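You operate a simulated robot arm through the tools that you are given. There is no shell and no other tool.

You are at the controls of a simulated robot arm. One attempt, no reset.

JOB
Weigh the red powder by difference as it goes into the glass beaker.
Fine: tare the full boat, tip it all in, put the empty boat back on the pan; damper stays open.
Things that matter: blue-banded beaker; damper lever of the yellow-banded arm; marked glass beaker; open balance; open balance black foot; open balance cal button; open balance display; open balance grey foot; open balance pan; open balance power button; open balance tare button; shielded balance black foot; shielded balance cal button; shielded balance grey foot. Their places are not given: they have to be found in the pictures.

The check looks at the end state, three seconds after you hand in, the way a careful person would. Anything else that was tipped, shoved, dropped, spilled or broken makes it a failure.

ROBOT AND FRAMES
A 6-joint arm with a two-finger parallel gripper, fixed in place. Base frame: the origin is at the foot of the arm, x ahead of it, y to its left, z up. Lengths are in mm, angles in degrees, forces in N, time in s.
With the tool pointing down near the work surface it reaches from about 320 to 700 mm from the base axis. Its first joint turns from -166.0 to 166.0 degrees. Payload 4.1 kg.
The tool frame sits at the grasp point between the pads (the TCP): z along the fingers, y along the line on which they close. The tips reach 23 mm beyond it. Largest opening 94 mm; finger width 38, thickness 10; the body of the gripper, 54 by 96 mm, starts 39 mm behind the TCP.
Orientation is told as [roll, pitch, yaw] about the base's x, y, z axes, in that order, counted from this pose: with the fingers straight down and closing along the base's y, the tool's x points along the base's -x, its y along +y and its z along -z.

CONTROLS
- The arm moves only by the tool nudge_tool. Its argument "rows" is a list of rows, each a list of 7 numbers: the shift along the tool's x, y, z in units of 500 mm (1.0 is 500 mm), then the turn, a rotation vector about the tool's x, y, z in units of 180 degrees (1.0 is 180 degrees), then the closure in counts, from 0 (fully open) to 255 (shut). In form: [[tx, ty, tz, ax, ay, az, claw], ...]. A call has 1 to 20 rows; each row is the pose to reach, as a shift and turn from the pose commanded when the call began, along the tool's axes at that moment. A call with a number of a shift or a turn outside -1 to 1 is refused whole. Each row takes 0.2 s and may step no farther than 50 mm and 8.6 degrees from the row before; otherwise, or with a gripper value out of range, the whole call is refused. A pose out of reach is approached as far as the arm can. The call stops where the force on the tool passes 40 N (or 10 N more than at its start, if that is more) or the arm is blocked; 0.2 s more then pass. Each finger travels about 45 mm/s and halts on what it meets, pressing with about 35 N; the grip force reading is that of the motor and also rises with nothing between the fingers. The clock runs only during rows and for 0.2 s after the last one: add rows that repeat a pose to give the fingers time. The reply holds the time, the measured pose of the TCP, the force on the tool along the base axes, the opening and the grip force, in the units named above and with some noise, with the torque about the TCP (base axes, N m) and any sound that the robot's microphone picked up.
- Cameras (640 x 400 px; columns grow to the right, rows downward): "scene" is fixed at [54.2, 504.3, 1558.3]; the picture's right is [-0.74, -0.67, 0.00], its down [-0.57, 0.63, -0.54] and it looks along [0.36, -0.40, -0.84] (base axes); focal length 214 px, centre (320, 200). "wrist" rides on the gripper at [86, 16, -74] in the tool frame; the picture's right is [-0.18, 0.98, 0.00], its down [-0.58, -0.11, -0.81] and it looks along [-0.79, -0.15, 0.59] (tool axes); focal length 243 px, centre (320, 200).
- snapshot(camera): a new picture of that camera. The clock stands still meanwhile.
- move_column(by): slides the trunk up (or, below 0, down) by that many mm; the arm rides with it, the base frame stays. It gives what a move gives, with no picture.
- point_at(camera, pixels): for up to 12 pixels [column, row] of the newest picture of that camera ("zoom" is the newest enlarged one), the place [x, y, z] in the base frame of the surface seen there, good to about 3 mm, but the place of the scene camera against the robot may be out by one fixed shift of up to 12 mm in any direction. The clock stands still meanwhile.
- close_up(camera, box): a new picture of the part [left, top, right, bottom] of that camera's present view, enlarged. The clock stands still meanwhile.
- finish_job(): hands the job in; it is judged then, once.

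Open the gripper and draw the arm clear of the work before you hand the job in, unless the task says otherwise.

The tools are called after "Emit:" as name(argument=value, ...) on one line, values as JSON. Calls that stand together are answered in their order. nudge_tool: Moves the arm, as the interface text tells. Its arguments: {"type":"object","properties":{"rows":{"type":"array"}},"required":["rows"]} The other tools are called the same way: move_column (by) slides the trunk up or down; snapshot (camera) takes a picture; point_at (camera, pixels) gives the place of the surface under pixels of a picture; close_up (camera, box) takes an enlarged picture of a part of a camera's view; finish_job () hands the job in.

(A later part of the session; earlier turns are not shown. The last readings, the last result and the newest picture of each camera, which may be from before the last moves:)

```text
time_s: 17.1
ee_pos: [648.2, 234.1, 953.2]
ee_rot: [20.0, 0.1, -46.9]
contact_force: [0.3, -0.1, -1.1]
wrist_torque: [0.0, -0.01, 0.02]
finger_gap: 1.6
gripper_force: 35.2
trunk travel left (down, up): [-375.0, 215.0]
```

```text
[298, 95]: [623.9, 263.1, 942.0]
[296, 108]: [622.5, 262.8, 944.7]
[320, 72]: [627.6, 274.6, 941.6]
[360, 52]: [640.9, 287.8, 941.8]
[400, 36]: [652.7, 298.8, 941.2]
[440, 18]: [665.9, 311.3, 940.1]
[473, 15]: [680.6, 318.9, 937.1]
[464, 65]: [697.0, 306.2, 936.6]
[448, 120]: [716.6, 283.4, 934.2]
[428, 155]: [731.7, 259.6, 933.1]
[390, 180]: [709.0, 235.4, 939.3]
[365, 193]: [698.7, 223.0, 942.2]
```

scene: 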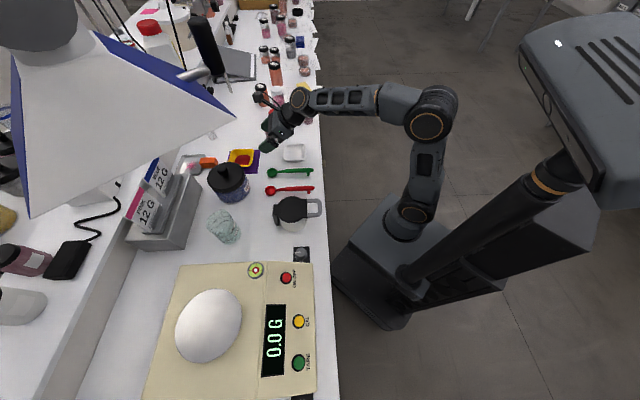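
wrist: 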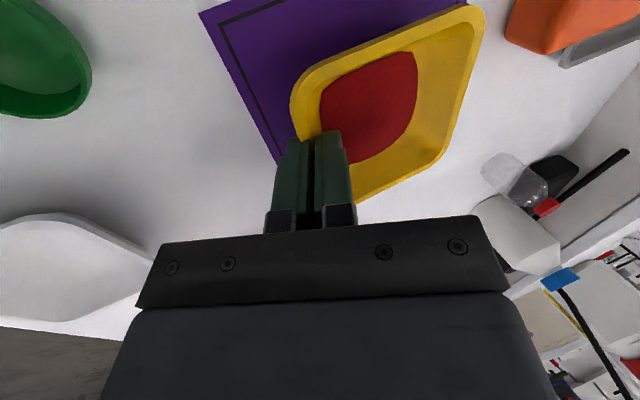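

The whole boat is now lifted with a constant ≈5° droop, so the grip is firm. I'll level it by tilting the tool 5° more, and raise it while drawing back toward the robot to (580,190,1080).

Emit:
nudge_tool(rows=[[0, 0.00684, -0.0188, -0.00695, 0, 0, 255], [0, 0.01368, -0.0376, -0.0139, 0, 0, 255], [0, 0.02051, -0.0564, -0.02085, 0, 0, 255], [0, 0.02735, -0.0752, -0.0278, 0, 0, 255], [0.0034, 0.01623, -0.1024, -0.0278, 0, 0, 255], [0.0068, 0.00511, -0.1296, -0.0278, 0, 0, 255], [0.0101, -0.006, -0.1568, -0.0278, 0, 0, 255], [0.0135, -0.0171, -0.184, -0.0278, 0, 0, 255], [0.0169, -0.0283, -0.2112, -0.0278, 0, 0, 255], [0.0203, -0.0394, -0.2384, -0.0278, 0, 0, 255], [0.0236, -0.0505, -0.2656, -0.0278, 0, 0, 255], [0.027, -0.0616, -0.2928, -0.0278, 0, 0, 255]])

Emit:
snapshot(camera="wrist")

Emit:
snapshot(camera="scene")

Emit:
point_at(camera="wrist", pixels=[[298, 95], [296, 108], [320, 72], [360, 52], [400, 36], [440, 18], [473, 15], [464, 65], [448, 120], [428, 155], [390, 180], [365, 193]])

```text
time_s: 19.8
ee_pos: [580.7, 190.7, 1081.8]
ee_rot: [24.9, 0.0, -46.9]
contact_force: [0.1, -0.1, -0.7]
wrist_torque: [-0.01, 0.0, 0.0]
finger_gap: 1.1
gripper_force: 35.1
trunk travel left (down, up): [-375.0, 215.0]
```

```text
taken
```

wrist: 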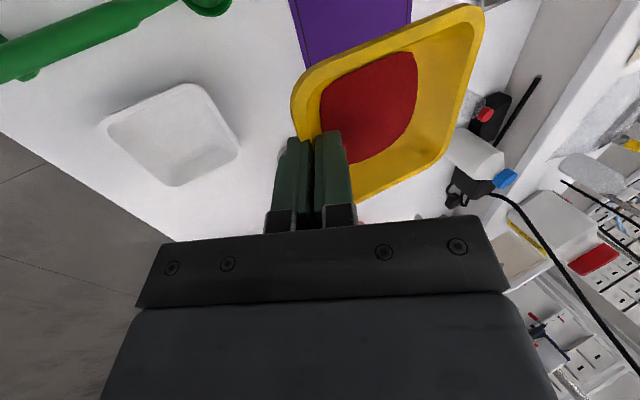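

```text
taken
```

scene: 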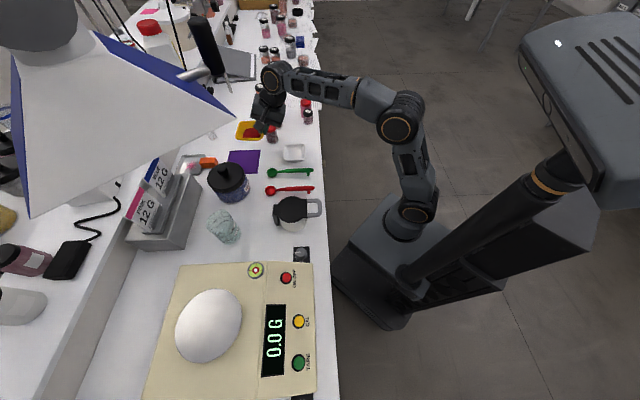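

```text
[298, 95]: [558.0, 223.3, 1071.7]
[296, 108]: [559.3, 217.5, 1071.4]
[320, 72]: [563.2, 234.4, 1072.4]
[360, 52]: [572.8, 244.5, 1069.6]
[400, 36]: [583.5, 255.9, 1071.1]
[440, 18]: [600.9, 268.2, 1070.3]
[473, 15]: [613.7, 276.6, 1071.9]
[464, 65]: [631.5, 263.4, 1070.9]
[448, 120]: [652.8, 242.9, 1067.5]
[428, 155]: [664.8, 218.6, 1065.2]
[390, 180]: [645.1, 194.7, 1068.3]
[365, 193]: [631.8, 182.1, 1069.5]
```

The boat is level (rim z≈1070 all round) and the powder is intact. I'll carry it sideways at constant height, first half way to (396,403,1090), then check the grip.

Emit:
nudge_tool(rows=[[0.0141, 0.0007, -0.0002, 0, 0, 0, 255], [0.0375, 0.0019, -0.0006, 0, 0, 0, 255], [0.0675, 0.0033, -0.001, 0, 0, 0, 255], [0.0988, 0.0049, -0.0015, 0, 0, 0, 255], [0.1301, 0.0064, -0.0019, 0, 0, 0, 255], [0.1614, 0.008, -0.0024, 0, 0, 0, 255], [0.1927, 0.0095, -0.0029, 0, 0, 0, 255], [0.224, 0.0111, -0.0033, 0, 0, 0, 255], [0.2553, 0.0126, -0.0038, 0, 0, 0, 255], [0.2866, 0.0142, -0.0043, 0, 0, 0, 255], [0.3179, 0.0157, -0.0047, 0, 0, 0, 255], [0.3492, 0.0173, -0.0052, 0, 0, 0, 255], [0.3805, 0.0188, -0.0057, 0, 0, 0, 255], [0.4118, 0.0203, -0.0061, 0, 0, 0, 255], [0.4431, 0.0219, -0.0066, 0, 0, 0, 255], [0.4744, 0.0234, -0.0071, 0, 0, 0, 255], [0.5057, 0.025, -0.0076, 0, 0, 0, 255], [0.533, 0.0263, -0.008, 0, 0, 0, 255], [0.552, 0.0273, -0.0082, 0, 0, 0, 255], [0.5626, 0.0278, -0.0084, 0, 0, 0, 255]])

Emit:
snapshot(camera="wrist")

Emit:
snapshot(camera="scene")

```text
time_s: 23.9
ee_pos: [397.3, 404.6, 1089.9]
ee_rot: [25.0, 0.0, -46.9]
contact_force: [0.1, 0.3, -1.0]
wrist_torque: [-0.01, 0.02, 0.02]
finger_gap: 1.5
gripper_force: 34.3
trunk travel left (down, up): [-375.0, 215.0]
```

```text
taken
```

wrist: 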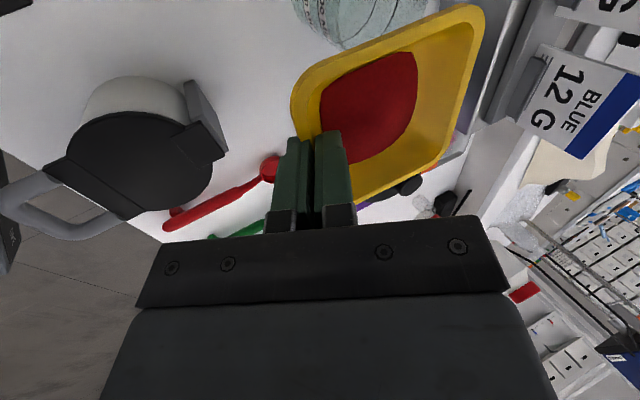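

```text
taken
```

scene: 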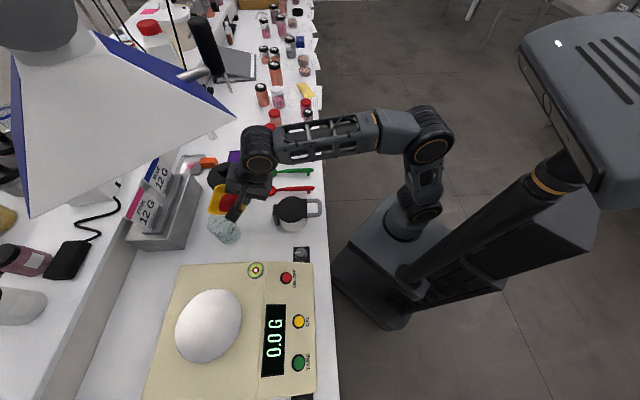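

The grip holds (gap 1.5 mm, same boat position in view at (390,100)). I'll carry on to a hover above the pan at (212,616,1075).

Emit:
nudge_tool(rows=[[0.0141, 0.0002, 0.0009, 0, 0, 0, 255], [0.0375, 0.0005, 0.0024, 0, 0, 0, 255], [0.0675, 0.0008, 0.0043, 0, 0, 0, 255], [0.0988, 0.0012, 0.0064, 0, 0, 0, 255], [0.1301, 0.0016, 0.0084, 0, 0, 0, 255], [0.1614, 0.002, 0.0104, 0, 0, 0, 255], [0.1928, 0.0023, 0.0124, 0, 0, 0, 255], [0.2241, 0.0027, 0.0144, 0, 0, 0, 255], [0.2554, 0.0031, 0.0164, 0, 0, 0, 255], [0.2867, 0.0035, 0.0184, 0, 0, 0, 255], [0.318, 0.0038, 0.0205, 0, 0, 0, 255], [0.3493, 0.0042, 0.0225, 0, 0, 0, 255], [0.3806, 0.0046, 0.0245, 0, 0, 0, 255], [0.4119, 0.005, 0.0265, 0, 0, 0, 255], [0.4433, 0.0054, 0.0285, 0, 0, 0, 255], [0.4746, 0.0057, 0.0305, 0, 0, 0, 255], [0.5059, 0.0061, 0.0325, 0, 0, 0, 255], [0.5332, 0.0064, 0.0343, 0, 0, 0, 255], [0.5522, 0.0067, 0.0355, 0, 0, 0, 255], [0.5628, 0.0068, 0.0362, 0, 0, 0, 255]])

Emit:
snapshot(camera="wrist")

Emit:
snapshot(camera="scene")

```text
time_s: 28.1
ee_pos: [211.6, 618.0, 1074.3]
ee_rot: [25.0, 0.1, -46.9]
contact_force: [0.3, -0.9, -0.3]
wrist_torque: [0.0, 0.0, 0.02]
finger_gap: 1.2
gripper_force: 35.2
trunk travel left (down, up): [-375.0, 215.0]
```

```text
taken
```

wrist: 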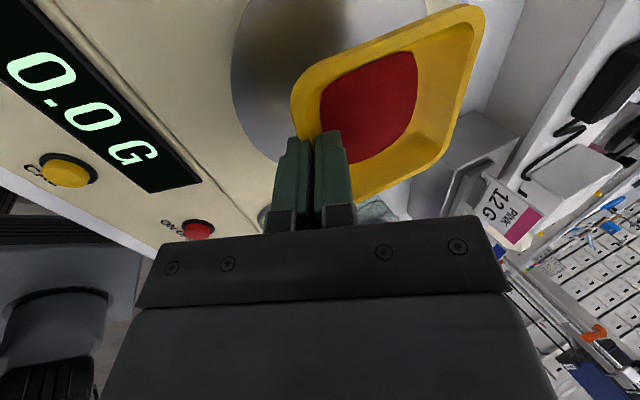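

```text
taken
```

scene: 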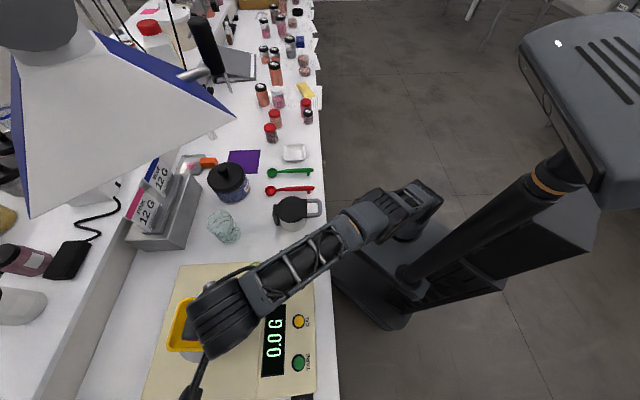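

The boat hovers over the pan; the pan's visible edge is at (232,60)–(285,160) and up to (428,3). I'll measure the pan's edge and surface to centre the boat.

Emit:
close_up(camera="wrist", box=[200, 0, 460, 165])

Emit:
point_at(camera="wrist", pixels=[[234, 40], [234, 70], [240, 100], [250, 125], [265, 148], [280, 160], [424, 3], [240, 20], [260, 60], [280, 90], [330, 20], [380, 10]])

Emit:
point_at(camera="wrist", pixels=[[298, 95], [296, 108], [320, 72], [400, 36], [473, 15], [464, 65], [448, 120], [428, 155], [390, 180], [365, 193], [370, 100], [440, 60]])

```text
2.42 times, centred on (330, 82) of wrist
```

zoom: 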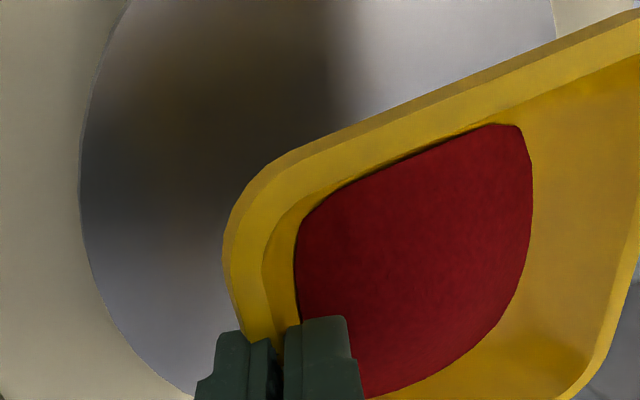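

```text
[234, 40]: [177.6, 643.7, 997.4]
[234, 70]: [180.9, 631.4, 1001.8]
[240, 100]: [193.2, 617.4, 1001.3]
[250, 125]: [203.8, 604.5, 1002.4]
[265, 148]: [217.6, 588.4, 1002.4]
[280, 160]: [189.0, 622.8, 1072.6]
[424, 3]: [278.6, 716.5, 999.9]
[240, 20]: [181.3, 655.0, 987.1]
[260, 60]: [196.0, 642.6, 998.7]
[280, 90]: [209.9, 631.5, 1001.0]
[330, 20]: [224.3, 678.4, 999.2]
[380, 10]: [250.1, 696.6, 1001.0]
```

```text
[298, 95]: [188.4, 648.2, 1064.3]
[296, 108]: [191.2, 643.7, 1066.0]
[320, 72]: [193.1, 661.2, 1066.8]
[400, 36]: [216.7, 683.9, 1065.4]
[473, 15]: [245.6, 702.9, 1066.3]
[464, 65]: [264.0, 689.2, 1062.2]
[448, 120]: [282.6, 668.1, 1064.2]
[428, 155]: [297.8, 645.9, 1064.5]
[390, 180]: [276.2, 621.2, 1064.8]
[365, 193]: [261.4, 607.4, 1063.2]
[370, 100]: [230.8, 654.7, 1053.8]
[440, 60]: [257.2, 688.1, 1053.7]
```

Pan centre fits at about (250,652) with top z≈1001; boat centre is at (246,648). I'll shift 4 mm and lower the boat to about 3 mm above the pan.

Emit:
nudge_tool(rows=[[0.0001, -0.0029, 0.0083, 0, 0, 0, 255], [0.0001, -0.0057, 0.0167, 0, 0, 0, 255], [0.0002, -0.0086, 0.025, 0, 0, 0, 255], [0.0002, -0.0114, 0.0333, 0, 0, 0, 255], [0.0003, -0.0143, 0.0416, 0, 0, 0, 255], [0.0003, -0.0171, 0.05, 0, 0, 0, 255], [0.0004, -0.02, 0.0583, 0, 0, 0, 255], [0.0004, -0.0214, 0.0625, 0, 0, 0, 255], [0.0004, -0.0228, 0.0666, 0, 0, 0, 255], [0.0004, -0.0228, 0.0666, 0, 0, 0, 255]])

Emit:
snapshot(camera="wrist")

Emit:
close_up(camera="scene", box=[140, 250, 320, 400])

```text
time_s: 30.4
ee_pos: [216.5, 619.2, 1039.5]
ee_rot: [25.0, 0.0, -46.9]
contact_force: [0.3, 0.2, 0.4]
wrist_torque: [-0.04, 0.02, -0.01]
finger_gap: 1.3
gripper_force: 35.4
trunk travel left (down, up): [-375.0, 215.0]
```

```text
taken
```

wrist: 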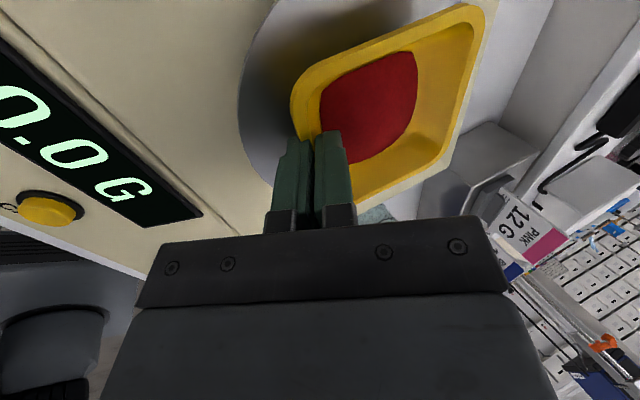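

```text
2.67 times, centred on (230, 325) of scene
```

zoom: 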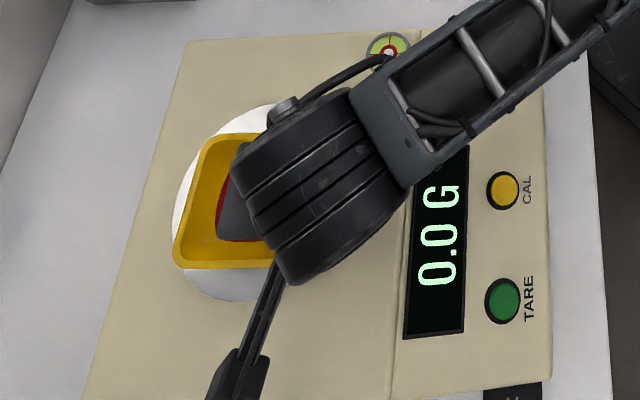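

Display still reads 0.0 G, so the boat isn't touching yet. I'll lower in 1 mm steps, 3 mm total.

Emit:
nudge_tool(rows=[[0, -0.00085, 0.00181, 0, 0, 0, 255], [0, -0.00169, 0.00363, 0, 0, 0, 255], [0, -0.00254, 0.00544, 0, 0, 0, 255], [0, -0.00254, 0.00544, 0, 0, 0, 255]])

Emit:
close_up(camera="scene", box=[140, 250, 320, 400])

```text
time_s: 31.4
ee_pos: [214.9, 618.4, 1037.8]
ee_rot: [25.0, 0.0, -46.9]
contact_force: [-0.7, -1.0, -0.6]
wrist_torque: [-0.01, 0.01, 0.0]
finger_gap: 1.3
gripper_force: 34.6
trunk travel left (down, up): [-375.0, 215.0]
```

```text
2.67 times, centred on (230, 325) of scene
```

zoom: 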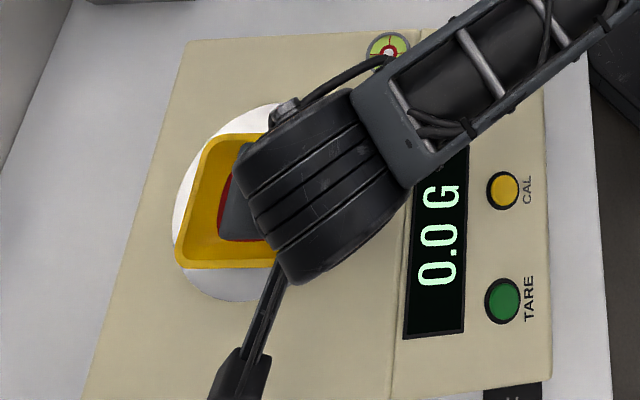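

Still 0.0 G with no contact force, so I continue down by 1 mm steps and watch the display.

Emit:
nudge_tool(rows=[[0, -0.00085, 0.00181, 0, 0, 0, 255], [0, -0.00169, 0.00363, 0, 0, 0, 255], [0, -0.00169, 0.00363, 0, 0, 0, 255]])

Emit:
close_up(camera="scene", box=[140, 250, 320, 400])

Emit:
snapshot(camera="wrist")

Emit:
point_at(camera="wrist", pixels=[[298, 95], [296, 108], [320, 72], [400, 36], [473, 15], [464, 65], [448, 120], [428, 155], [390, 180], [365, 193], [270, 100], [260, 60]])

```text
time_s: 32.1
ee_pos: [215.0, 618.9, 1036.3]
ee_rot: [25.0, 0.2, -46.9]
contact_force: [-0.5, 1.7, 7.9]
wrist_torque: [0.08, -0.1, 0.02]
finger_gap: 1.4
gripper_force: 35.7
trunk travel left (down, up): [-375.0, 215.0]
```

```text
2.67 times, centred on (230, 325) of scene
```

zoom: 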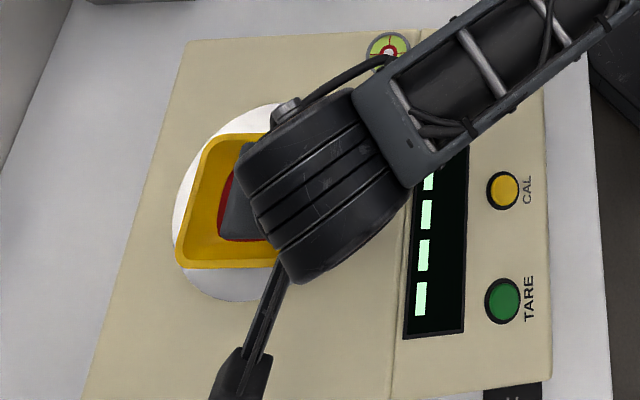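

```text
taken
```

wrist: 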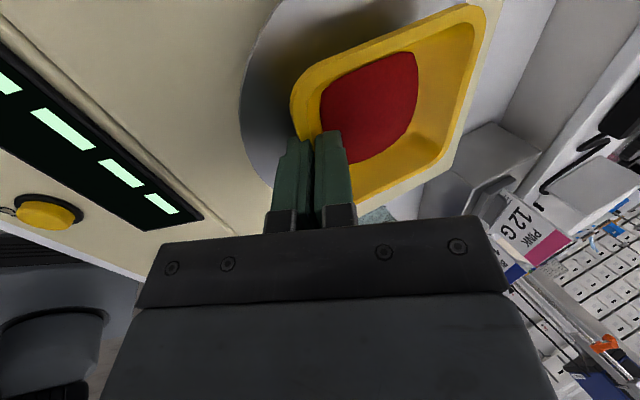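

```text
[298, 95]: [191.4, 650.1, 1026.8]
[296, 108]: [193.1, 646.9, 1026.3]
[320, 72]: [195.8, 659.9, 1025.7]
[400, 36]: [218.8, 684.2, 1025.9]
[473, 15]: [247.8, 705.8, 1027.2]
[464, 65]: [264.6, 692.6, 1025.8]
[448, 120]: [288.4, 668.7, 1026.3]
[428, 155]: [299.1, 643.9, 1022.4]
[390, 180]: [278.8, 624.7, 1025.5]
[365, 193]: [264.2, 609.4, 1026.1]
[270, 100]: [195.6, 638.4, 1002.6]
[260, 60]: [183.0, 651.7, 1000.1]
```

The pan is touched with ≈8 N and the display shows dashes (over 600 g). I immediately back off by 0.8 mm to unload the pan.

Emit:
nudge_tool(rows=[[0, 0.00068, -0.00145, 0, 0, 0, 255], [0, 0.00068, -0.00145, 0, 0, 0, 255]])

Emit:
close_up(camera="scene", box=[140, 250, 320, 400])

```text
time_s: 32.8
ee_pos: [215.1, 618.4, 1036.8]
ee_rot: [25.1, 0.0, -46.8]
contact_force: [0.1, 0.5, 8.1]
wrist_torque: [0.07, -0.12, -0.01]
finger_gap: 1.4
gripper_force: 35.2
trunk travel left (down, up): [-375.0, 215.0]
```

```text
2.67 times, centred on (230, 325) of scene
```

zoom: 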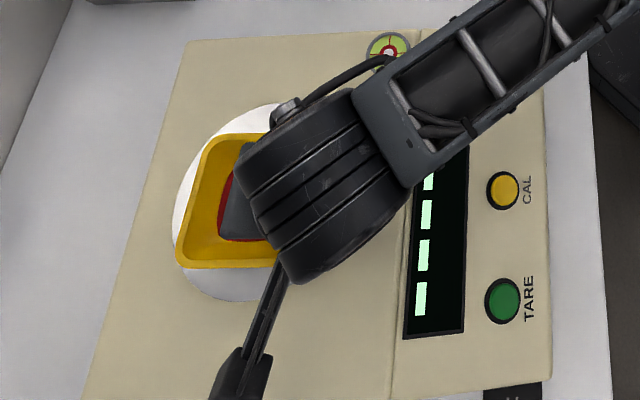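

Force is still 8 N; I back off another 0.8 mm.

Emit:
nudge_tool(rows=[[0, 0.00068, -0.00145, 0, 0, 0, 255], [0, 0.00068, -0.00145, 0, 0, 0, 255]])

Emit:
close_up(camera="scene", box=[140, 250, 320, 400])

```text
time_s: 33.4
ee_pos: [214.0, 617.9, 1036.9]
ee_rot: [25.0, 0.0, -46.9]
contact_force: [-0.4, 0.6, 4.2]
wrist_torque: [0.05, 0.0, 0.01]
finger_gap: 1.5
gripper_force: 34.8
trunk travel left (down, up): [-375.0, 215.0]
```

```text
2.67 times, centred on (230, 325) of scene
```

zoom: 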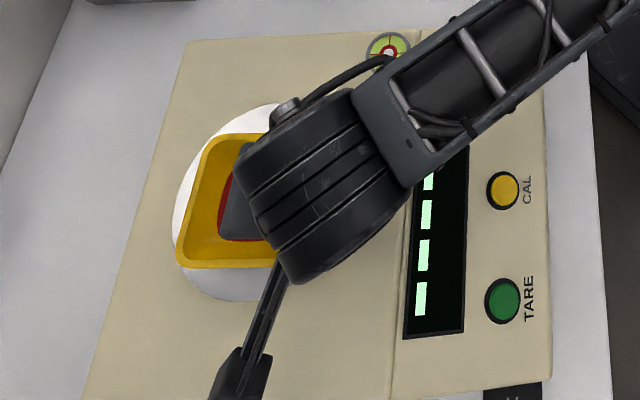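

Now 4 N and the boat rests on the pan. I'll open the fingers gently to the same 20 mm gap as before grasping.

Emit:
nudge_tool(rows=[[0, 0, 0, 0, 0, 0, 250], [0, 0, 0, 0, 0, 0, 246], [0, 0, 0, 0, 0, 0, 242], [0, 0, 0, 0, 0, 0, 236], [0, 0, 0, 0, 0, 0, 228], [0, 0, 0, 0, 0, 0, 220], [0, 0, 0, 0, 0, 0, 210], [0, 0, 0, 0, 0, 0, 203], [0, 0, 0, 0, 0, 0, 203]])

Emit:
close_up(camera="scene", box=[140, 250, 320, 400])

Emit:
snapshot(camera="wrist")

```text
time_s: 35.4
ee_pos: [215.3, 620.4, 1035.7]
ee_rot: [25.0, 0.0, -47.0]
contact_force: [-0.5, 0.5, -0.1]
wrist_torque: [-0.03, -0.01, -0.01]
finger_gap: 19.2
gripper_force: 0.1
trunk travel left (down, up): [-375.0, 215.0]
```

```text
2.67 times, centred on (230, 325) of scene
```

zoom: 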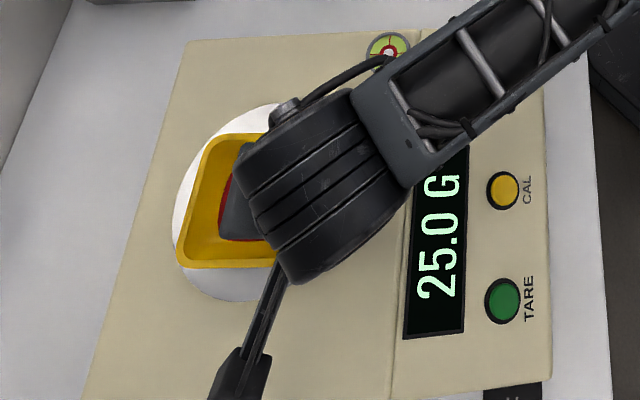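

```text
taken
```

wrist: 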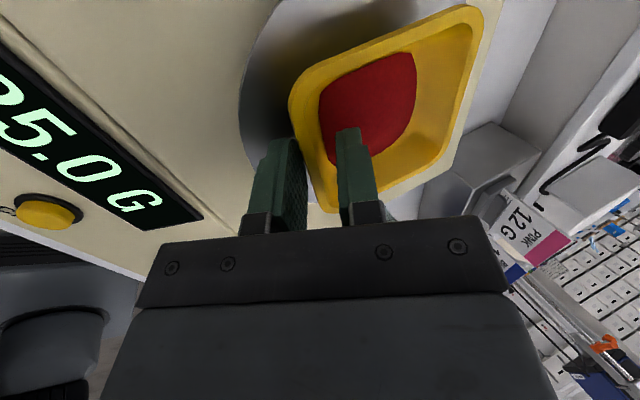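

Boat plus powder reads 25.0 G and the powder looks untouched. I'll retreat along the finger axis by 45 mm, then measure the CAL button with the wrist camera to calibrate the scene camera's offset for the TARE button.

Emit:
nudge_tool(rows=[[0, 0, -0.012, 0, 0, 0, 203], [0, 0, -0.026, 0, 0, 0, 203], [0, 0, -0.042, 0, 0, 0, 203], [0, 0, -0.06, 0, 0, 0, 203], [0, 0, -0.078, 0, 0, 0, 203], [0, 0, -0.094, 0, 0, 0, 203], [0, 0, -0.1, 0, 0, 0, 203]])

Emit:
snapshot(camera="wrist")

Emit:
snapshot(camera="scene")

```text
time_s: 37.0
ee_pos: [200.4, 605.4, 1081.8]
ee_rot: [25.0, 0.0, -46.9]
contact_force: [-0.3, -0.1, -0.2]
wrist_torque: [0.02, 0.01, -0.04]
finger_gap: 19.5
gripper_force: 0.0
trunk travel left (down, up): [-375.0, 215.0]
```

```text
taken
```

wrist: 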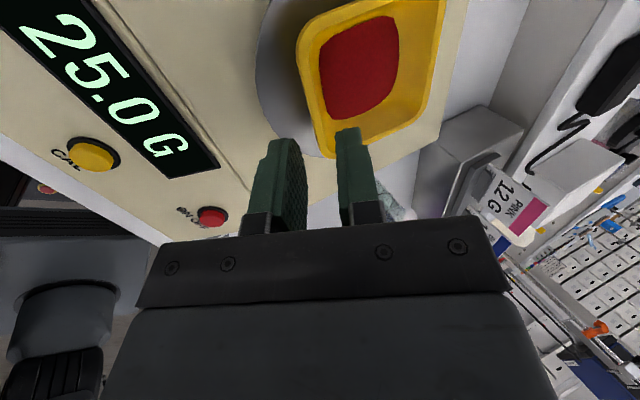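

```text
taken
```

scene: 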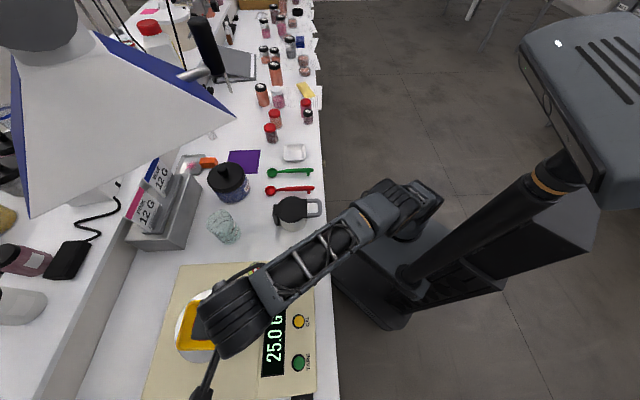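

Now the wrist picture shows CAL at (90,154) and ON/OFF at (211,216). I'll measure them in both cameras to calibrate.

Emit:
point_at(camera="wrist", pixels=[[90, 154], [86, 150], [95, 157], [211, 216], [60, 170], [120, 150], [40, 120], [200, 150], [150, 200], [215, 165], [20, 150], [180, 220]])

Emit:
point_at(camera="scene", pixels=[[298, 321], [299, 321], [300, 322], [298, 362], [297, 362], [299, 363], [286, 384], [306, 300], [298, 340], [310, 345], [290, 362], [308, 362]])

Emit:
close_up(camera="scene", box=[260, 300, 330, 390])

```text
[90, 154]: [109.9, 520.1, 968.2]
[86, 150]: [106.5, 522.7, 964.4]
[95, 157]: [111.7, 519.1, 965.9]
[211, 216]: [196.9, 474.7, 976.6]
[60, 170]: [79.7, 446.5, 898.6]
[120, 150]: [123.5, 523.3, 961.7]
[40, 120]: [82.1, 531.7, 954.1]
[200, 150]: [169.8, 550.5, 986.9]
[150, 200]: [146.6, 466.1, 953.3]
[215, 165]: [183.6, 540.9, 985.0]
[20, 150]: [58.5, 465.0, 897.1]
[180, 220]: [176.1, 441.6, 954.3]
```

```text
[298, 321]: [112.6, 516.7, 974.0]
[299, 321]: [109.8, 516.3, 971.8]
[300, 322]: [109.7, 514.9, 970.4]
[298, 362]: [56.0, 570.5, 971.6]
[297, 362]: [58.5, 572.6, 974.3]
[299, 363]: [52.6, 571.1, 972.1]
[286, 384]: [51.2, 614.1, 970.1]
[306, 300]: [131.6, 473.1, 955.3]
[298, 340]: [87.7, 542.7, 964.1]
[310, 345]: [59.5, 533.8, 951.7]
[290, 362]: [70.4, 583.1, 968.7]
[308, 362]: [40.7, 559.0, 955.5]
```

```text
4.44 times, centred on (295, 345) of scene
```

zoom: 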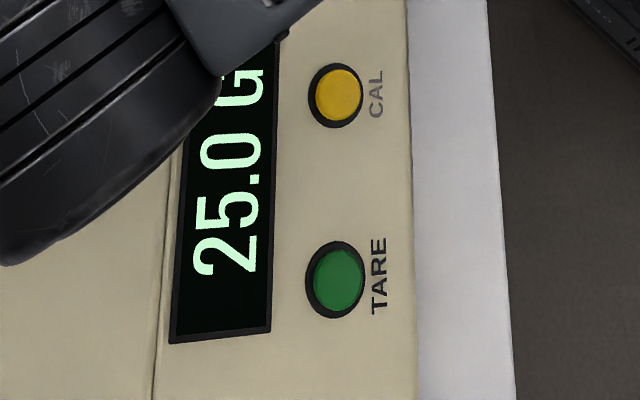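

Scene readings are shifted by about (+3,−5,+4.5) against the wrist's, so TARE is near (54,575,967). I'll check where the elbow and the mast are, to see how much room the arm has when reaching TARE.

Emit:
point_at(camera="scene", pixels=[[430, 192], [415, 185], [440, 200], [400, 235], [340, 240], [300, 270], [550, 180], [520, 205], [480, 240], [440, 270], [380, 190], [240, 310]])

Emit:
close_up(camera="scene", box=[300, 140, 600, 340])

```text
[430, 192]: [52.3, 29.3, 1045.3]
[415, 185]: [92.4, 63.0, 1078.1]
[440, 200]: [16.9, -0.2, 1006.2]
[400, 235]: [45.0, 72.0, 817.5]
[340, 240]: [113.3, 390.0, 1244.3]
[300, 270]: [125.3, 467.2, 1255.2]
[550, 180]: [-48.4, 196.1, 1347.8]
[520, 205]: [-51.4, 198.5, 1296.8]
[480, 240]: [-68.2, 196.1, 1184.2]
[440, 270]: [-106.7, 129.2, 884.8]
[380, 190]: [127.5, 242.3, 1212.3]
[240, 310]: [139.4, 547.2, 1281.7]
```

```text
2.00 times, centred on (450, 240) of scene
```

zoom: 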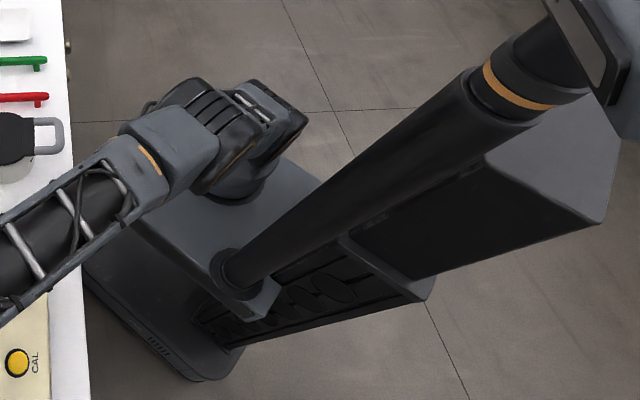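

The forearm passes well right of the mast (x≈115 versus −50), so reaching TARE from here is safe, and the current lean matches the panel slope. I'll close the fingers and move to a standoff 45 mm off the TARE button.

Emit:
nudge_tool(rows=[[0.0077, -0.0163, -0.0118, 0, 0, 0, 215], [0.0232, -0.0488, -0.0203, 0, 0, 0, 225], [0.0386, -0.0814, -0.0238, 0, 0, 0, 240], [0.0541, -0.114, -0.0273, 0, 0, 0, 255], [0.0695, -0.1465, -0.0308, 0, 0, 0, 255], [0.0849, -0.1791, -0.0343, 0, 0, 0, 255], [0.1004, -0.2116, -0.0352, 0, 0, 0, 255], [0.1158, -0.2442, -0.0352, 0, 0, 0, 255], [0.1313, -0.2768, -0.0352, 0, 0, 0, 255], [0.1467, -0.3093, -0.0352, 0, 0, 0, 255], [0.1544, -0.3256, -0.0352, 0, 0, 0, 255], [0.1544, -0.3256, -0.0352, 0, 0, 0, 255]])

Emit:
snapshot(camera="wrist")

Emit:
snapshot(camera="scene")

```text
time_s: 39.5
ee_pos: [32.6, 555.4, 1029.4]
ee_rot: [25.0, 0.0, -46.9]
contact_force: [0.3, 0.2, -0.9]
wrist_torque: [-0.03, -0.02, -0.01]
finger_gap: 0.0
gripper_force: 35.0
trunk travel left (down, up): [-375.0, 215.0]
```

```text
taken
```

wrist: 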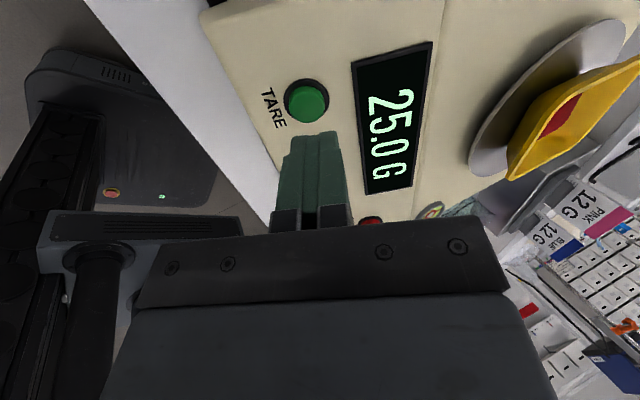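

```text
taken
```

scene: 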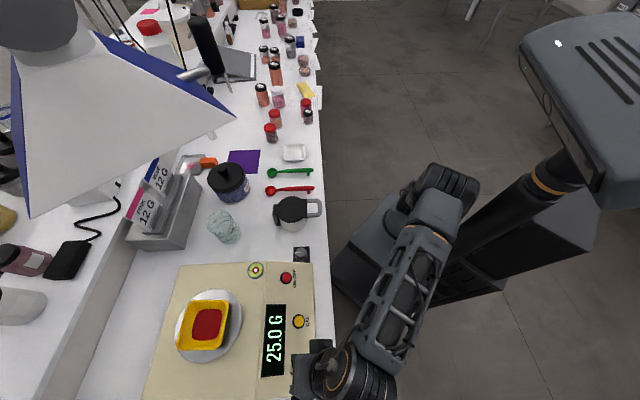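

TARE is at (307,100) in the wrist view, right above the closed fingertips. I'll measure it precisely.

Emit:
point_at(camera="wrist", pixels=[[307, 102], [300, 100], [314, 104], [307, 92], [307, 112], [303, 97], [311, 107], [285, 95], [330, 100], [307, 70], [340, 130], [260, 60]])

Emit:
close_up(camera="wrist", box=[260, 60, 380, 180])

```text
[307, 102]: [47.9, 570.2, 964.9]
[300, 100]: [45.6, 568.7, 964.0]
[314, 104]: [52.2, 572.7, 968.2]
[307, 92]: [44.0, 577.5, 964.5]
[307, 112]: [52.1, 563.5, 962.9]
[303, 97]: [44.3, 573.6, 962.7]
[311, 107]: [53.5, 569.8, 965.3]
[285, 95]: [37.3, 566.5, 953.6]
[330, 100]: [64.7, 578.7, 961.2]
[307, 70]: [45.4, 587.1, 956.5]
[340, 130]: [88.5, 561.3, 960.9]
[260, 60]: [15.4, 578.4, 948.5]
```

```text
3.33 times, centred on (320, 120) of wrist
```

zoom: 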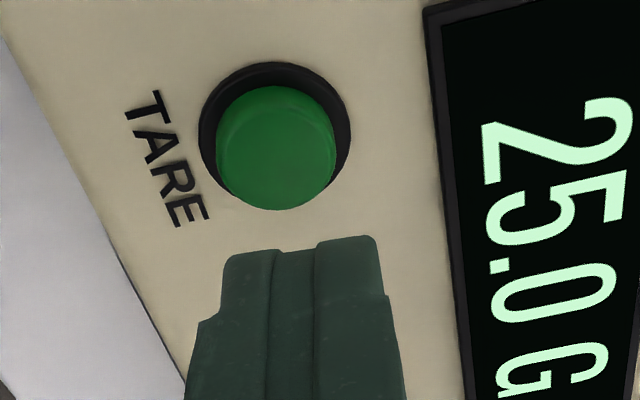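

The button's top centre is at about (49.5,569,965). I'll shift 8 mm toward the robot and approach to about 4 mm above the button along the finger axis.

Emit:
nudge_tool(rows=[[-0.0005, -0.004, 0.012, 0, 0, 0, 255], [-0.001, -0.008, 0.028, 0, 0, 0, 255], [-0.0015, -0.012, 0.044, 0, 0, 0, 255], [-0.002, -0.0162, 0.06, 0, 0, 0, 255], [-0.002, -0.0162, 0.072, 0, 0, 0, 255], [-0.002, -0.0162, 0.08, 0, 0, 0, 255], [-0.002, -0.0162, 0.08, 0, 0, 0, 255]])

Emit:
close_up(camera="wrist", box=[240, 60, 400, 180])

Emit:
close_up(camera="scene", box=[160, 280, 340, 400])

```text
time_s: 41.1
ee_pos: [41.9, 560.1, 989.6]
ee_rot: [25.0, 0.0, -46.8]
contact_force: [-0.8, 0.0, -0.6]
wrist_torque: [0.0, 0.0, -0.02]
finger_gap: 0.1
gripper_force: 34.4
trunk travel left (down, up): [-375.0, 215.0]
```

```text
3.33 times, centred on (320, 120) of wrist
```

zoom: 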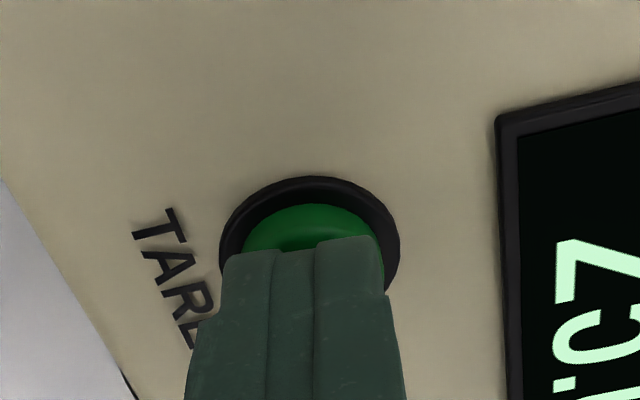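

```text
3.33 times, centred on (250, 340) of scene
```

zoom: 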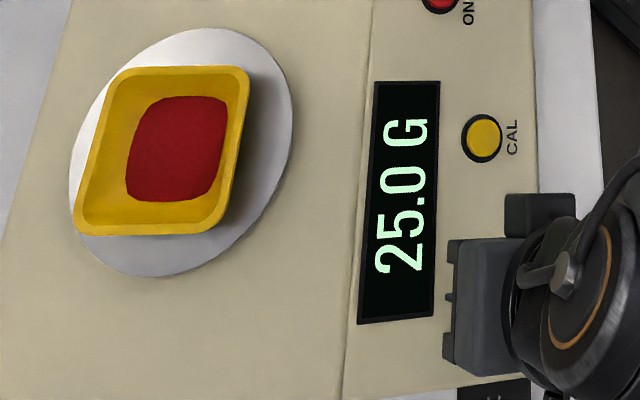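

The fingertip is centred over the button, and the boat sits untouched at 25.0 G. I'll press in small steps and read the force.

Emit:
nudge_tool(rows=[[0, 0, 0.003, 0, 0, 0, 255], [0, 0, 0.006, 0, 0, 0, 255], [0, 0, 0.009, 0, 0, 0, 255], [0, 0, 0.011, 0, 0, 0, 255]])

Emit:
close_up(camera="scene", box=[160, 280, 340, 400])

```text
time_s: 42.1
ee_pos: [43.6, 562.2, 985.0]
ee_rot: [25.0, 0.1, -46.9]
contact_force: [0.0, 0.5, 0.8]
wrist_torque: [0.03, 0.01, 0.0]
finger_gap: 0.0
gripper_force: 35.4
trunk travel left (down, up): [-375.0, 215.0]
```

```text
3.33 times, centred on (250, 340) of scene
```

zoom: 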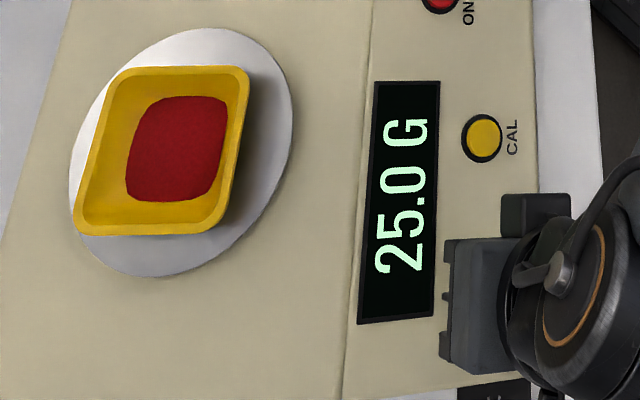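

No noticeable contact yet and the display still shows 25.0 G, so I press further in small steps.

Emit:
nudge_tool(rows=[[0, 0, 0.002, 0, 0, 0, 255], [0, 0, 0.004, 0, 0, 0, 255], [0, 0, 0.006, 0, 0, 0, 255], [0, 0, 0.006, 0, 0, 0, 255]])

Emit:
close_up(camera="scene", box=[160, 280, 340, 400])

```text
time_s: 43.1
ee_pos: [44.3, 563.3, 982.0]
ee_rot: [25.0, 0.0, -47.0]
contact_force: [-1.7, -0.3, 1.1]
wrist_torque: [0.02, 0.03, 0.0]
finger_gap: 0.0
gripper_force: 34.8
trunk travel left (down, up): [-375.0, 215.0]
heard: click
```

```text
3.33 times, centred on (250, 340) of scene
```

zoom: 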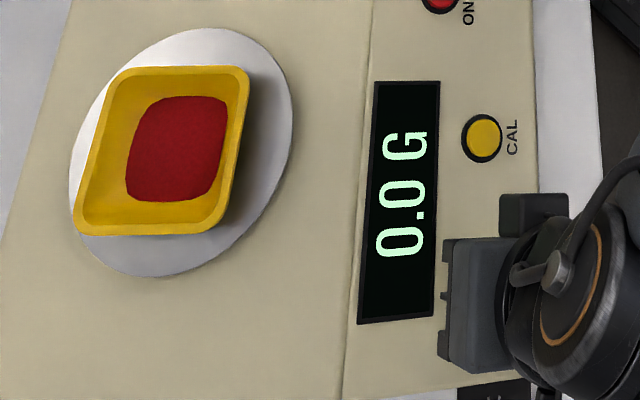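

A click was heard and the display went to 0.0 G with the full boat: tared. I'll withdraw along the finger axis and rise to about z 1100.

Emit:
nudge_tool(rows=[[0, 0, -0.01, 0, 0, 0, 255], [0, 0, -0.03, 0, 0, 0, 255], [0, 0, -0.06, 0, 0, 0, 255], [0, 0, -0.1, 0, 0, 0, 255], [0, 0.0154, -0.1331, 0, 0, 0, 255], [0, 0.0309, -0.1662, 0, 0, 0, 255], [0, 0.0463, -0.1992, 0, 0, 0, 255], [0, 0.0617, -0.2323, 0, 0, 0, 255]])

Emit:
snapshot(camera="scene")

```text
time_s: 45.0
ee_pos: [29.0, 549.4, 1099.8]
ee_rot: [25.1, -0.1, -47.0]
contact_force: [0.2, -0.6, -0.8]
wrist_torque: [0.01, -0.01, 0.02]
finger_gap: 0.0
gripper_force: 34.9
trunk travel left (down, up): [-375.0, 215.0]
```

```text
taken
```

scene: 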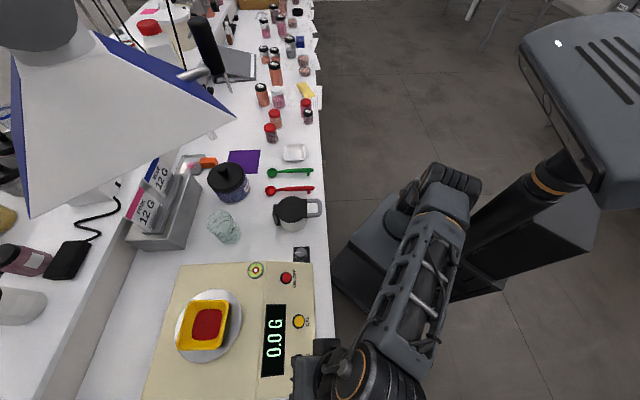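

Display shows 0.0 G. Before lifting the boat I'll rehearse the pour without it: first move to the pour-start pose near (365,560,1110), turning the tool 50° about the vertical, and look at the beaker.

Emit:
nudge_tool(rows=[[-0.02467, 0.02606, 0.01092, 0, -0.00652, 0.01398, 203], [-0.04933, 0.05211, 0.02184, 0, -0.01304, 0.02797, 203], [-0.074, 0.07817, 0.03277, 0, -0.01957, 0.04195, 203], [-0.09867, 0.10422, 0.04369, 0, -0.02609, 0.05593, 203], [-0.12333, 0.13028, 0.05461, 0, -0.03261, 0.06992, 203], [-0.148, 0.15633, 0.06553, 0, -0.03913, 0.0839, 203], [-0.17267, 0.18239, 0.07646, 0, -0.04566, 0.09788, 203], [-0.19733, 0.20844, 0.08738, 0, -0.05218, 0.11187, 203], [-0.222, 0.2345, 0.0983, 0, -0.0587, 0.12585, 203], [-0.24667, 0.26056, 0.10922, 0, -0.06522, 0.13983, 203], [-0.27133, 0.28661, 0.12014, 0, -0.07174, 0.15382, 203], [-0.296, 0.31267, 0.13107, 0, -0.07827, 0.1678, 203], [-0.32067, 0.33872, 0.14199, 0, -0.08479, 0.18178, 203], [-0.34533, 0.36478, 0.15291, 0, -0.09131, 0.19577, 203], [-0.37, 0.39083, 0.16383, 0, -0.09783, 0.20975, 203], [-0.39467, 0.41689, 0.17476, 0, -0.10436, 0.22373, 203], [-0.41933, 0.44294, 0.18568, 0, -0.11088, 0.23772, 203], [-0.444, 0.469, 0.1966, 0, -0.1174, 0.2517, 203]])

Emit:
snapshot(camera="wrist")

Emit:
snapshot(camera="scene")

```text
time_s: 48.8
ee_pos: [347.0, 520.4, 1086.8]
ee_rot: [24.9, 0.0, -97.0]
contact_force: [0.7, -0.2, 0.5]
wrist_torque: [0.04, 0.05, -0.01]
finger_gap: 19.3
gripper_force: 0.1
out of reach, approached as far as the arm can: row 14, 15, 16, 17, 18
trunk travel left (down, up): [-375.0, 215.0]
```

```text
taken
```

wrist: 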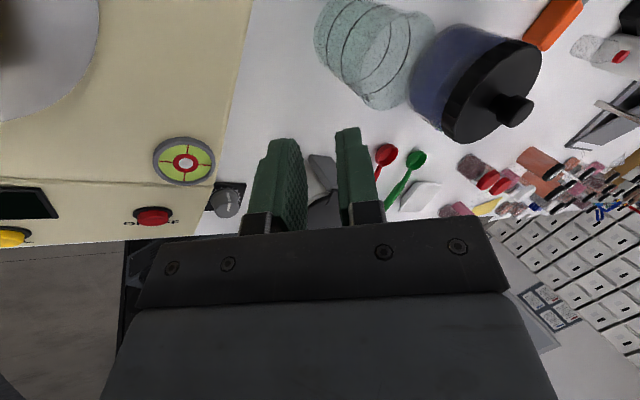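

```text
taken
```

scene: 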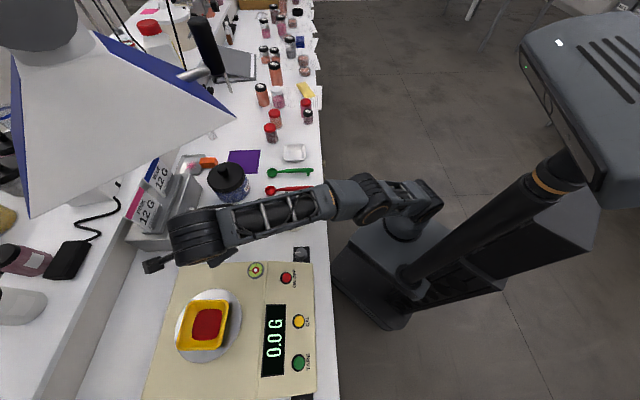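

The last rows were out of reach (stopped at (347,520,1087)) – good that this was a rehearsal; the trunk is too low for this height. I'll take a small 30 mm downward step to learn which pose the controller counts from.

Emit:
nudge_tool(rows=[[0, -0.0085, 0.0181, 0, 0, 0, 203], [0, -0.017, 0.0363, 0, 0, 0, 203], [0, -0.0254, 0.0544, 0, 0, 0, 203], [0, -0.0254, 0.0544, 0, 0, 0, 203]])

Emit:
snapshot(camera="wrist")

```text
time_s: 49.8
ee_pos: [346.2, 522.2, 1055.0]
ee_rot: [25.0, 0.0, -96.9]
contact_force: [0.8, 0.5, -0.1]
wrist_torque: [-0.01, 0.01, 0.0]
finger_gap: 19.4
gripper_force: 0.1
trunk travel left (down, up): [-375.0, 215.0]
```

```text
taken
```

wrist: 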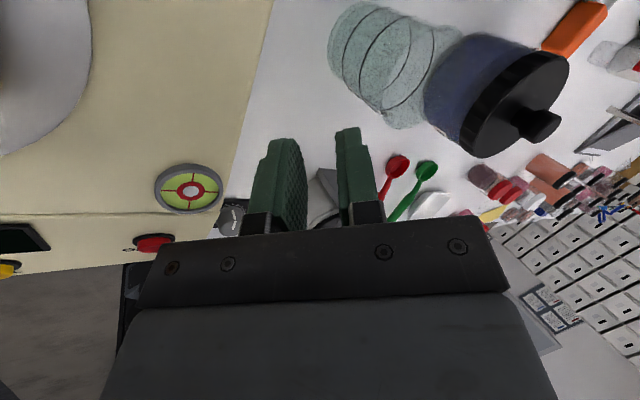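

The controller counts from the reached pose, now about (346.5,521,1056). The beaker is visible at (390,60); I'll enlarge it and measure its rim.

Emit:
close_up(camera="wrist", box=[310, 0, 470, 140])

Emit:
point_at(camera="zoom", pixels=[[70, 120], [66, 170], [90, 220], [130, 270], [180, 310], [230, 350], [270, 358], [330, 340], [150, 100], [200, 60], [260, 130], [170, 200]])

```text
2.86 times, centred on (390, 70) of wrist
```

zoom: 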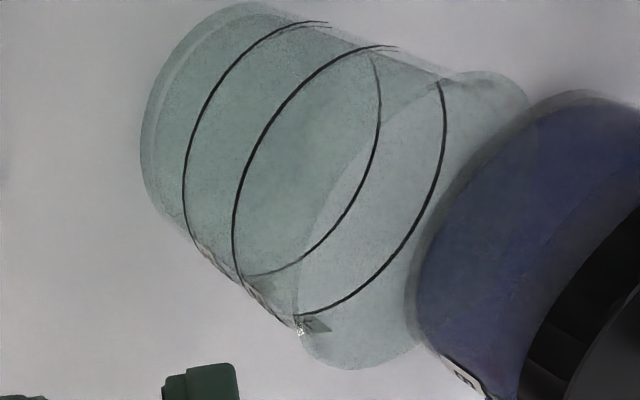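

```text
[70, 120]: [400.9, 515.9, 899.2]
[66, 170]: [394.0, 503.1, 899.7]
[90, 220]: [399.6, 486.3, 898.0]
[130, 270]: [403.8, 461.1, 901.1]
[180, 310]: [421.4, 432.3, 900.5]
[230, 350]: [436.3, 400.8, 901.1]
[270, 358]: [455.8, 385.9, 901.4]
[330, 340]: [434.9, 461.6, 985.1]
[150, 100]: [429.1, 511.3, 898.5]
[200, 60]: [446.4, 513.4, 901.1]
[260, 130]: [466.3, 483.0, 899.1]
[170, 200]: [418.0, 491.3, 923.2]
```

I'll sample rim pixels along its visible arcs to fit the beaker's mouth.

Emit:
point_at(camera="zoom", pixels=[[350, 366], [390, 352], [316, 352], [302, 330], [520, 96], [500, 80], [470, 73], [445, 78], [410, 330], [440, 160], [420, 220], [320, 200]])

Emit:
point_at(camera="zoom", pixels=[[146, 120], [144, 170], [160, 205], [190, 235], [230, 270], [260, 295], [180, 50], [240, 10], [290, 8], [300, 325], [340, 290], [400, 150]])

```text
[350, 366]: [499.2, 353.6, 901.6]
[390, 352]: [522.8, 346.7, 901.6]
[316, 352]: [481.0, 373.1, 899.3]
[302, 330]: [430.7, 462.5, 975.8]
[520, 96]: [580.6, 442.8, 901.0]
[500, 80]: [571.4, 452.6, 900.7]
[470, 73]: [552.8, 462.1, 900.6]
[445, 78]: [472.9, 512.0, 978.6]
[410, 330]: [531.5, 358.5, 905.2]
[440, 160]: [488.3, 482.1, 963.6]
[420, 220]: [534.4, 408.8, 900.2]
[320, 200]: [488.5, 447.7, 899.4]
```

```text
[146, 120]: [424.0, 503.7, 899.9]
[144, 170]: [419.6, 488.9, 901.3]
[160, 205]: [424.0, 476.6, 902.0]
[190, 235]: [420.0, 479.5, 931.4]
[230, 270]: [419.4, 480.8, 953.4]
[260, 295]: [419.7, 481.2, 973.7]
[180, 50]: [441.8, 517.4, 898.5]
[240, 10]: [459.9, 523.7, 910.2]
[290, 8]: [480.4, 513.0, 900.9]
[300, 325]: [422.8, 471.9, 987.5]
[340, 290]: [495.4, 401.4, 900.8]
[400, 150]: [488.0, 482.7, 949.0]
```

The beaker axis fits at (454,489.5) with radius ≈35 mm and rim at about z 996. To get more reach I'll draw back clear of the hood to (250,450,1050) and then raise the trunk by 80 mm.

Emit:
nudge_tool(rows=[[-0.02055, -0.02038, -0.00785, 0, 0, 0, 203], [-0.0411, -0.04075, -0.0157, 0, 0, 0, 203], [-0.06165, -0.06113, -0.02355, 0, 0, 0, 203], [-0.0822, -0.0815, -0.0314, 0, 0, 0, 203], [-0.10275, -0.10188, -0.03925, 0, 0, 0, 203], [-0.1233, -0.12225, -0.0471, 0, 0, 0, 203], [-0.14385, -0.14263, -0.05495, 0, 0, 0, 203], [-0.1644, -0.163, -0.0628, 0, 0, 0, 203], [-0.1644, -0.163, -0.0628, 0, 0, 0, 203]])

Emit:
move_column(by=80)

```text
time_s: 51.8
ee_pos: [276.4, 455.8, 1064.4]
ee_rot: [24.7, -0.3, -96.4]
contact_force: [0.0, -0.1, 0.1]
wrist_torque: [0.01, 0.01, -0.01]
finger_gap: 19.4
gripper_force: 0.0
out of reach, approached as far as the arm can: row 6, 7, 8, 9
trunk travel left (down, up): [-375.0, 215.0]
```

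```text
time_s: 52.9
ee_pos: [277.4, 454.0, 1143.6]
ee_rot: [24.7, -0.3, -96.4]
contact_force: [-0.6, 0.4, 0.4]
wrist_torque: [-0.03, 0.02, 0.0]
finger_gap: 19.3
gripper_force: 0.0
trunk travel left (down, up): [-455.0, 135.0]
```

Moving inward also hit an arm limit at that turn angle (likely a wrist joint), so I'll use a pour direction 10° further round. The trunk is now 80 mm higher; I go to the revised pour-start pose (355.5,532.5,1058).

Emit:
nudge_tool(rows=[[0.01734, 0.00536, 0.02132, -0.00017, 0.00233, -0.00467, 203], [0.03468, 0.01072, 0.04264, -0.00034, 0.00466, -0.00934, 203], [0.05202, 0.01608, 0.06396, -0.00051, 0.00699, -0.01401, 203], [0.06936, 0.02144, 0.08528, -0.00068, 0.00932, -0.01868, 203], [0.0867, 0.0268, 0.1066, -0.00085, 0.01165, -0.02335, 203], [0.10404, 0.03216, 0.12792, -0.00102, 0.01398, -0.02802, 203], [0.12138, 0.03752, 0.14924, -0.00119, 0.01631, -0.03269, 203], [0.13872, 0.04288, 0.17056, -0.00136, 0.01864, -0.03736, 203], [0.15606, 0.04824, 0.19188, -0.00153, 0.02097, -0.04203, 203], [0.1734, 0.0536, 0.2132, -0.0017, 0.0233, -0.0467, 203], [0.1734, 0.0536, 0.2132, -0.0017, 0.0233, -0.0467, 203]])

Emit:
snapshot(camera="scene")

Emit:
snapshot(camera="wrist")

```text
time_s: 55.3
ee_pos: [356.2, 534.5, 1058.2]
ee_rot: [25.1, -0.1, -87.0]
contact_force: [-0.3, -0.7, 0.3]
wrist_torque: [0.0, 0.0, -0.02]
finger_gap: 19.0
gripper_force: 0.0
trunk travel left (down, up): [-455.0, 135.0]
```

```text
taken
```

scene: 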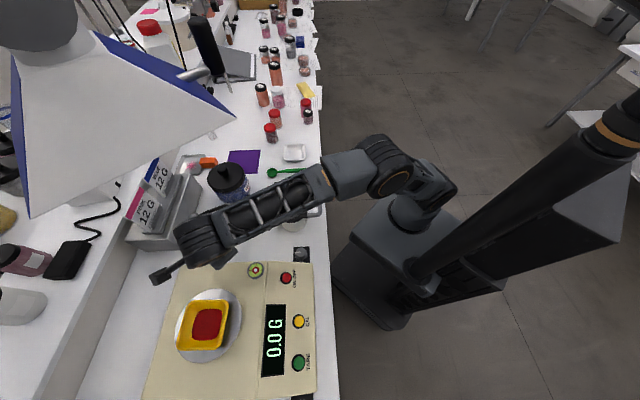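

```text
taken
```

wrist: 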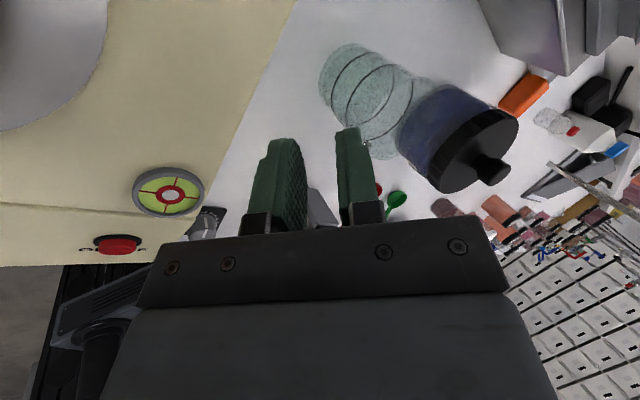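

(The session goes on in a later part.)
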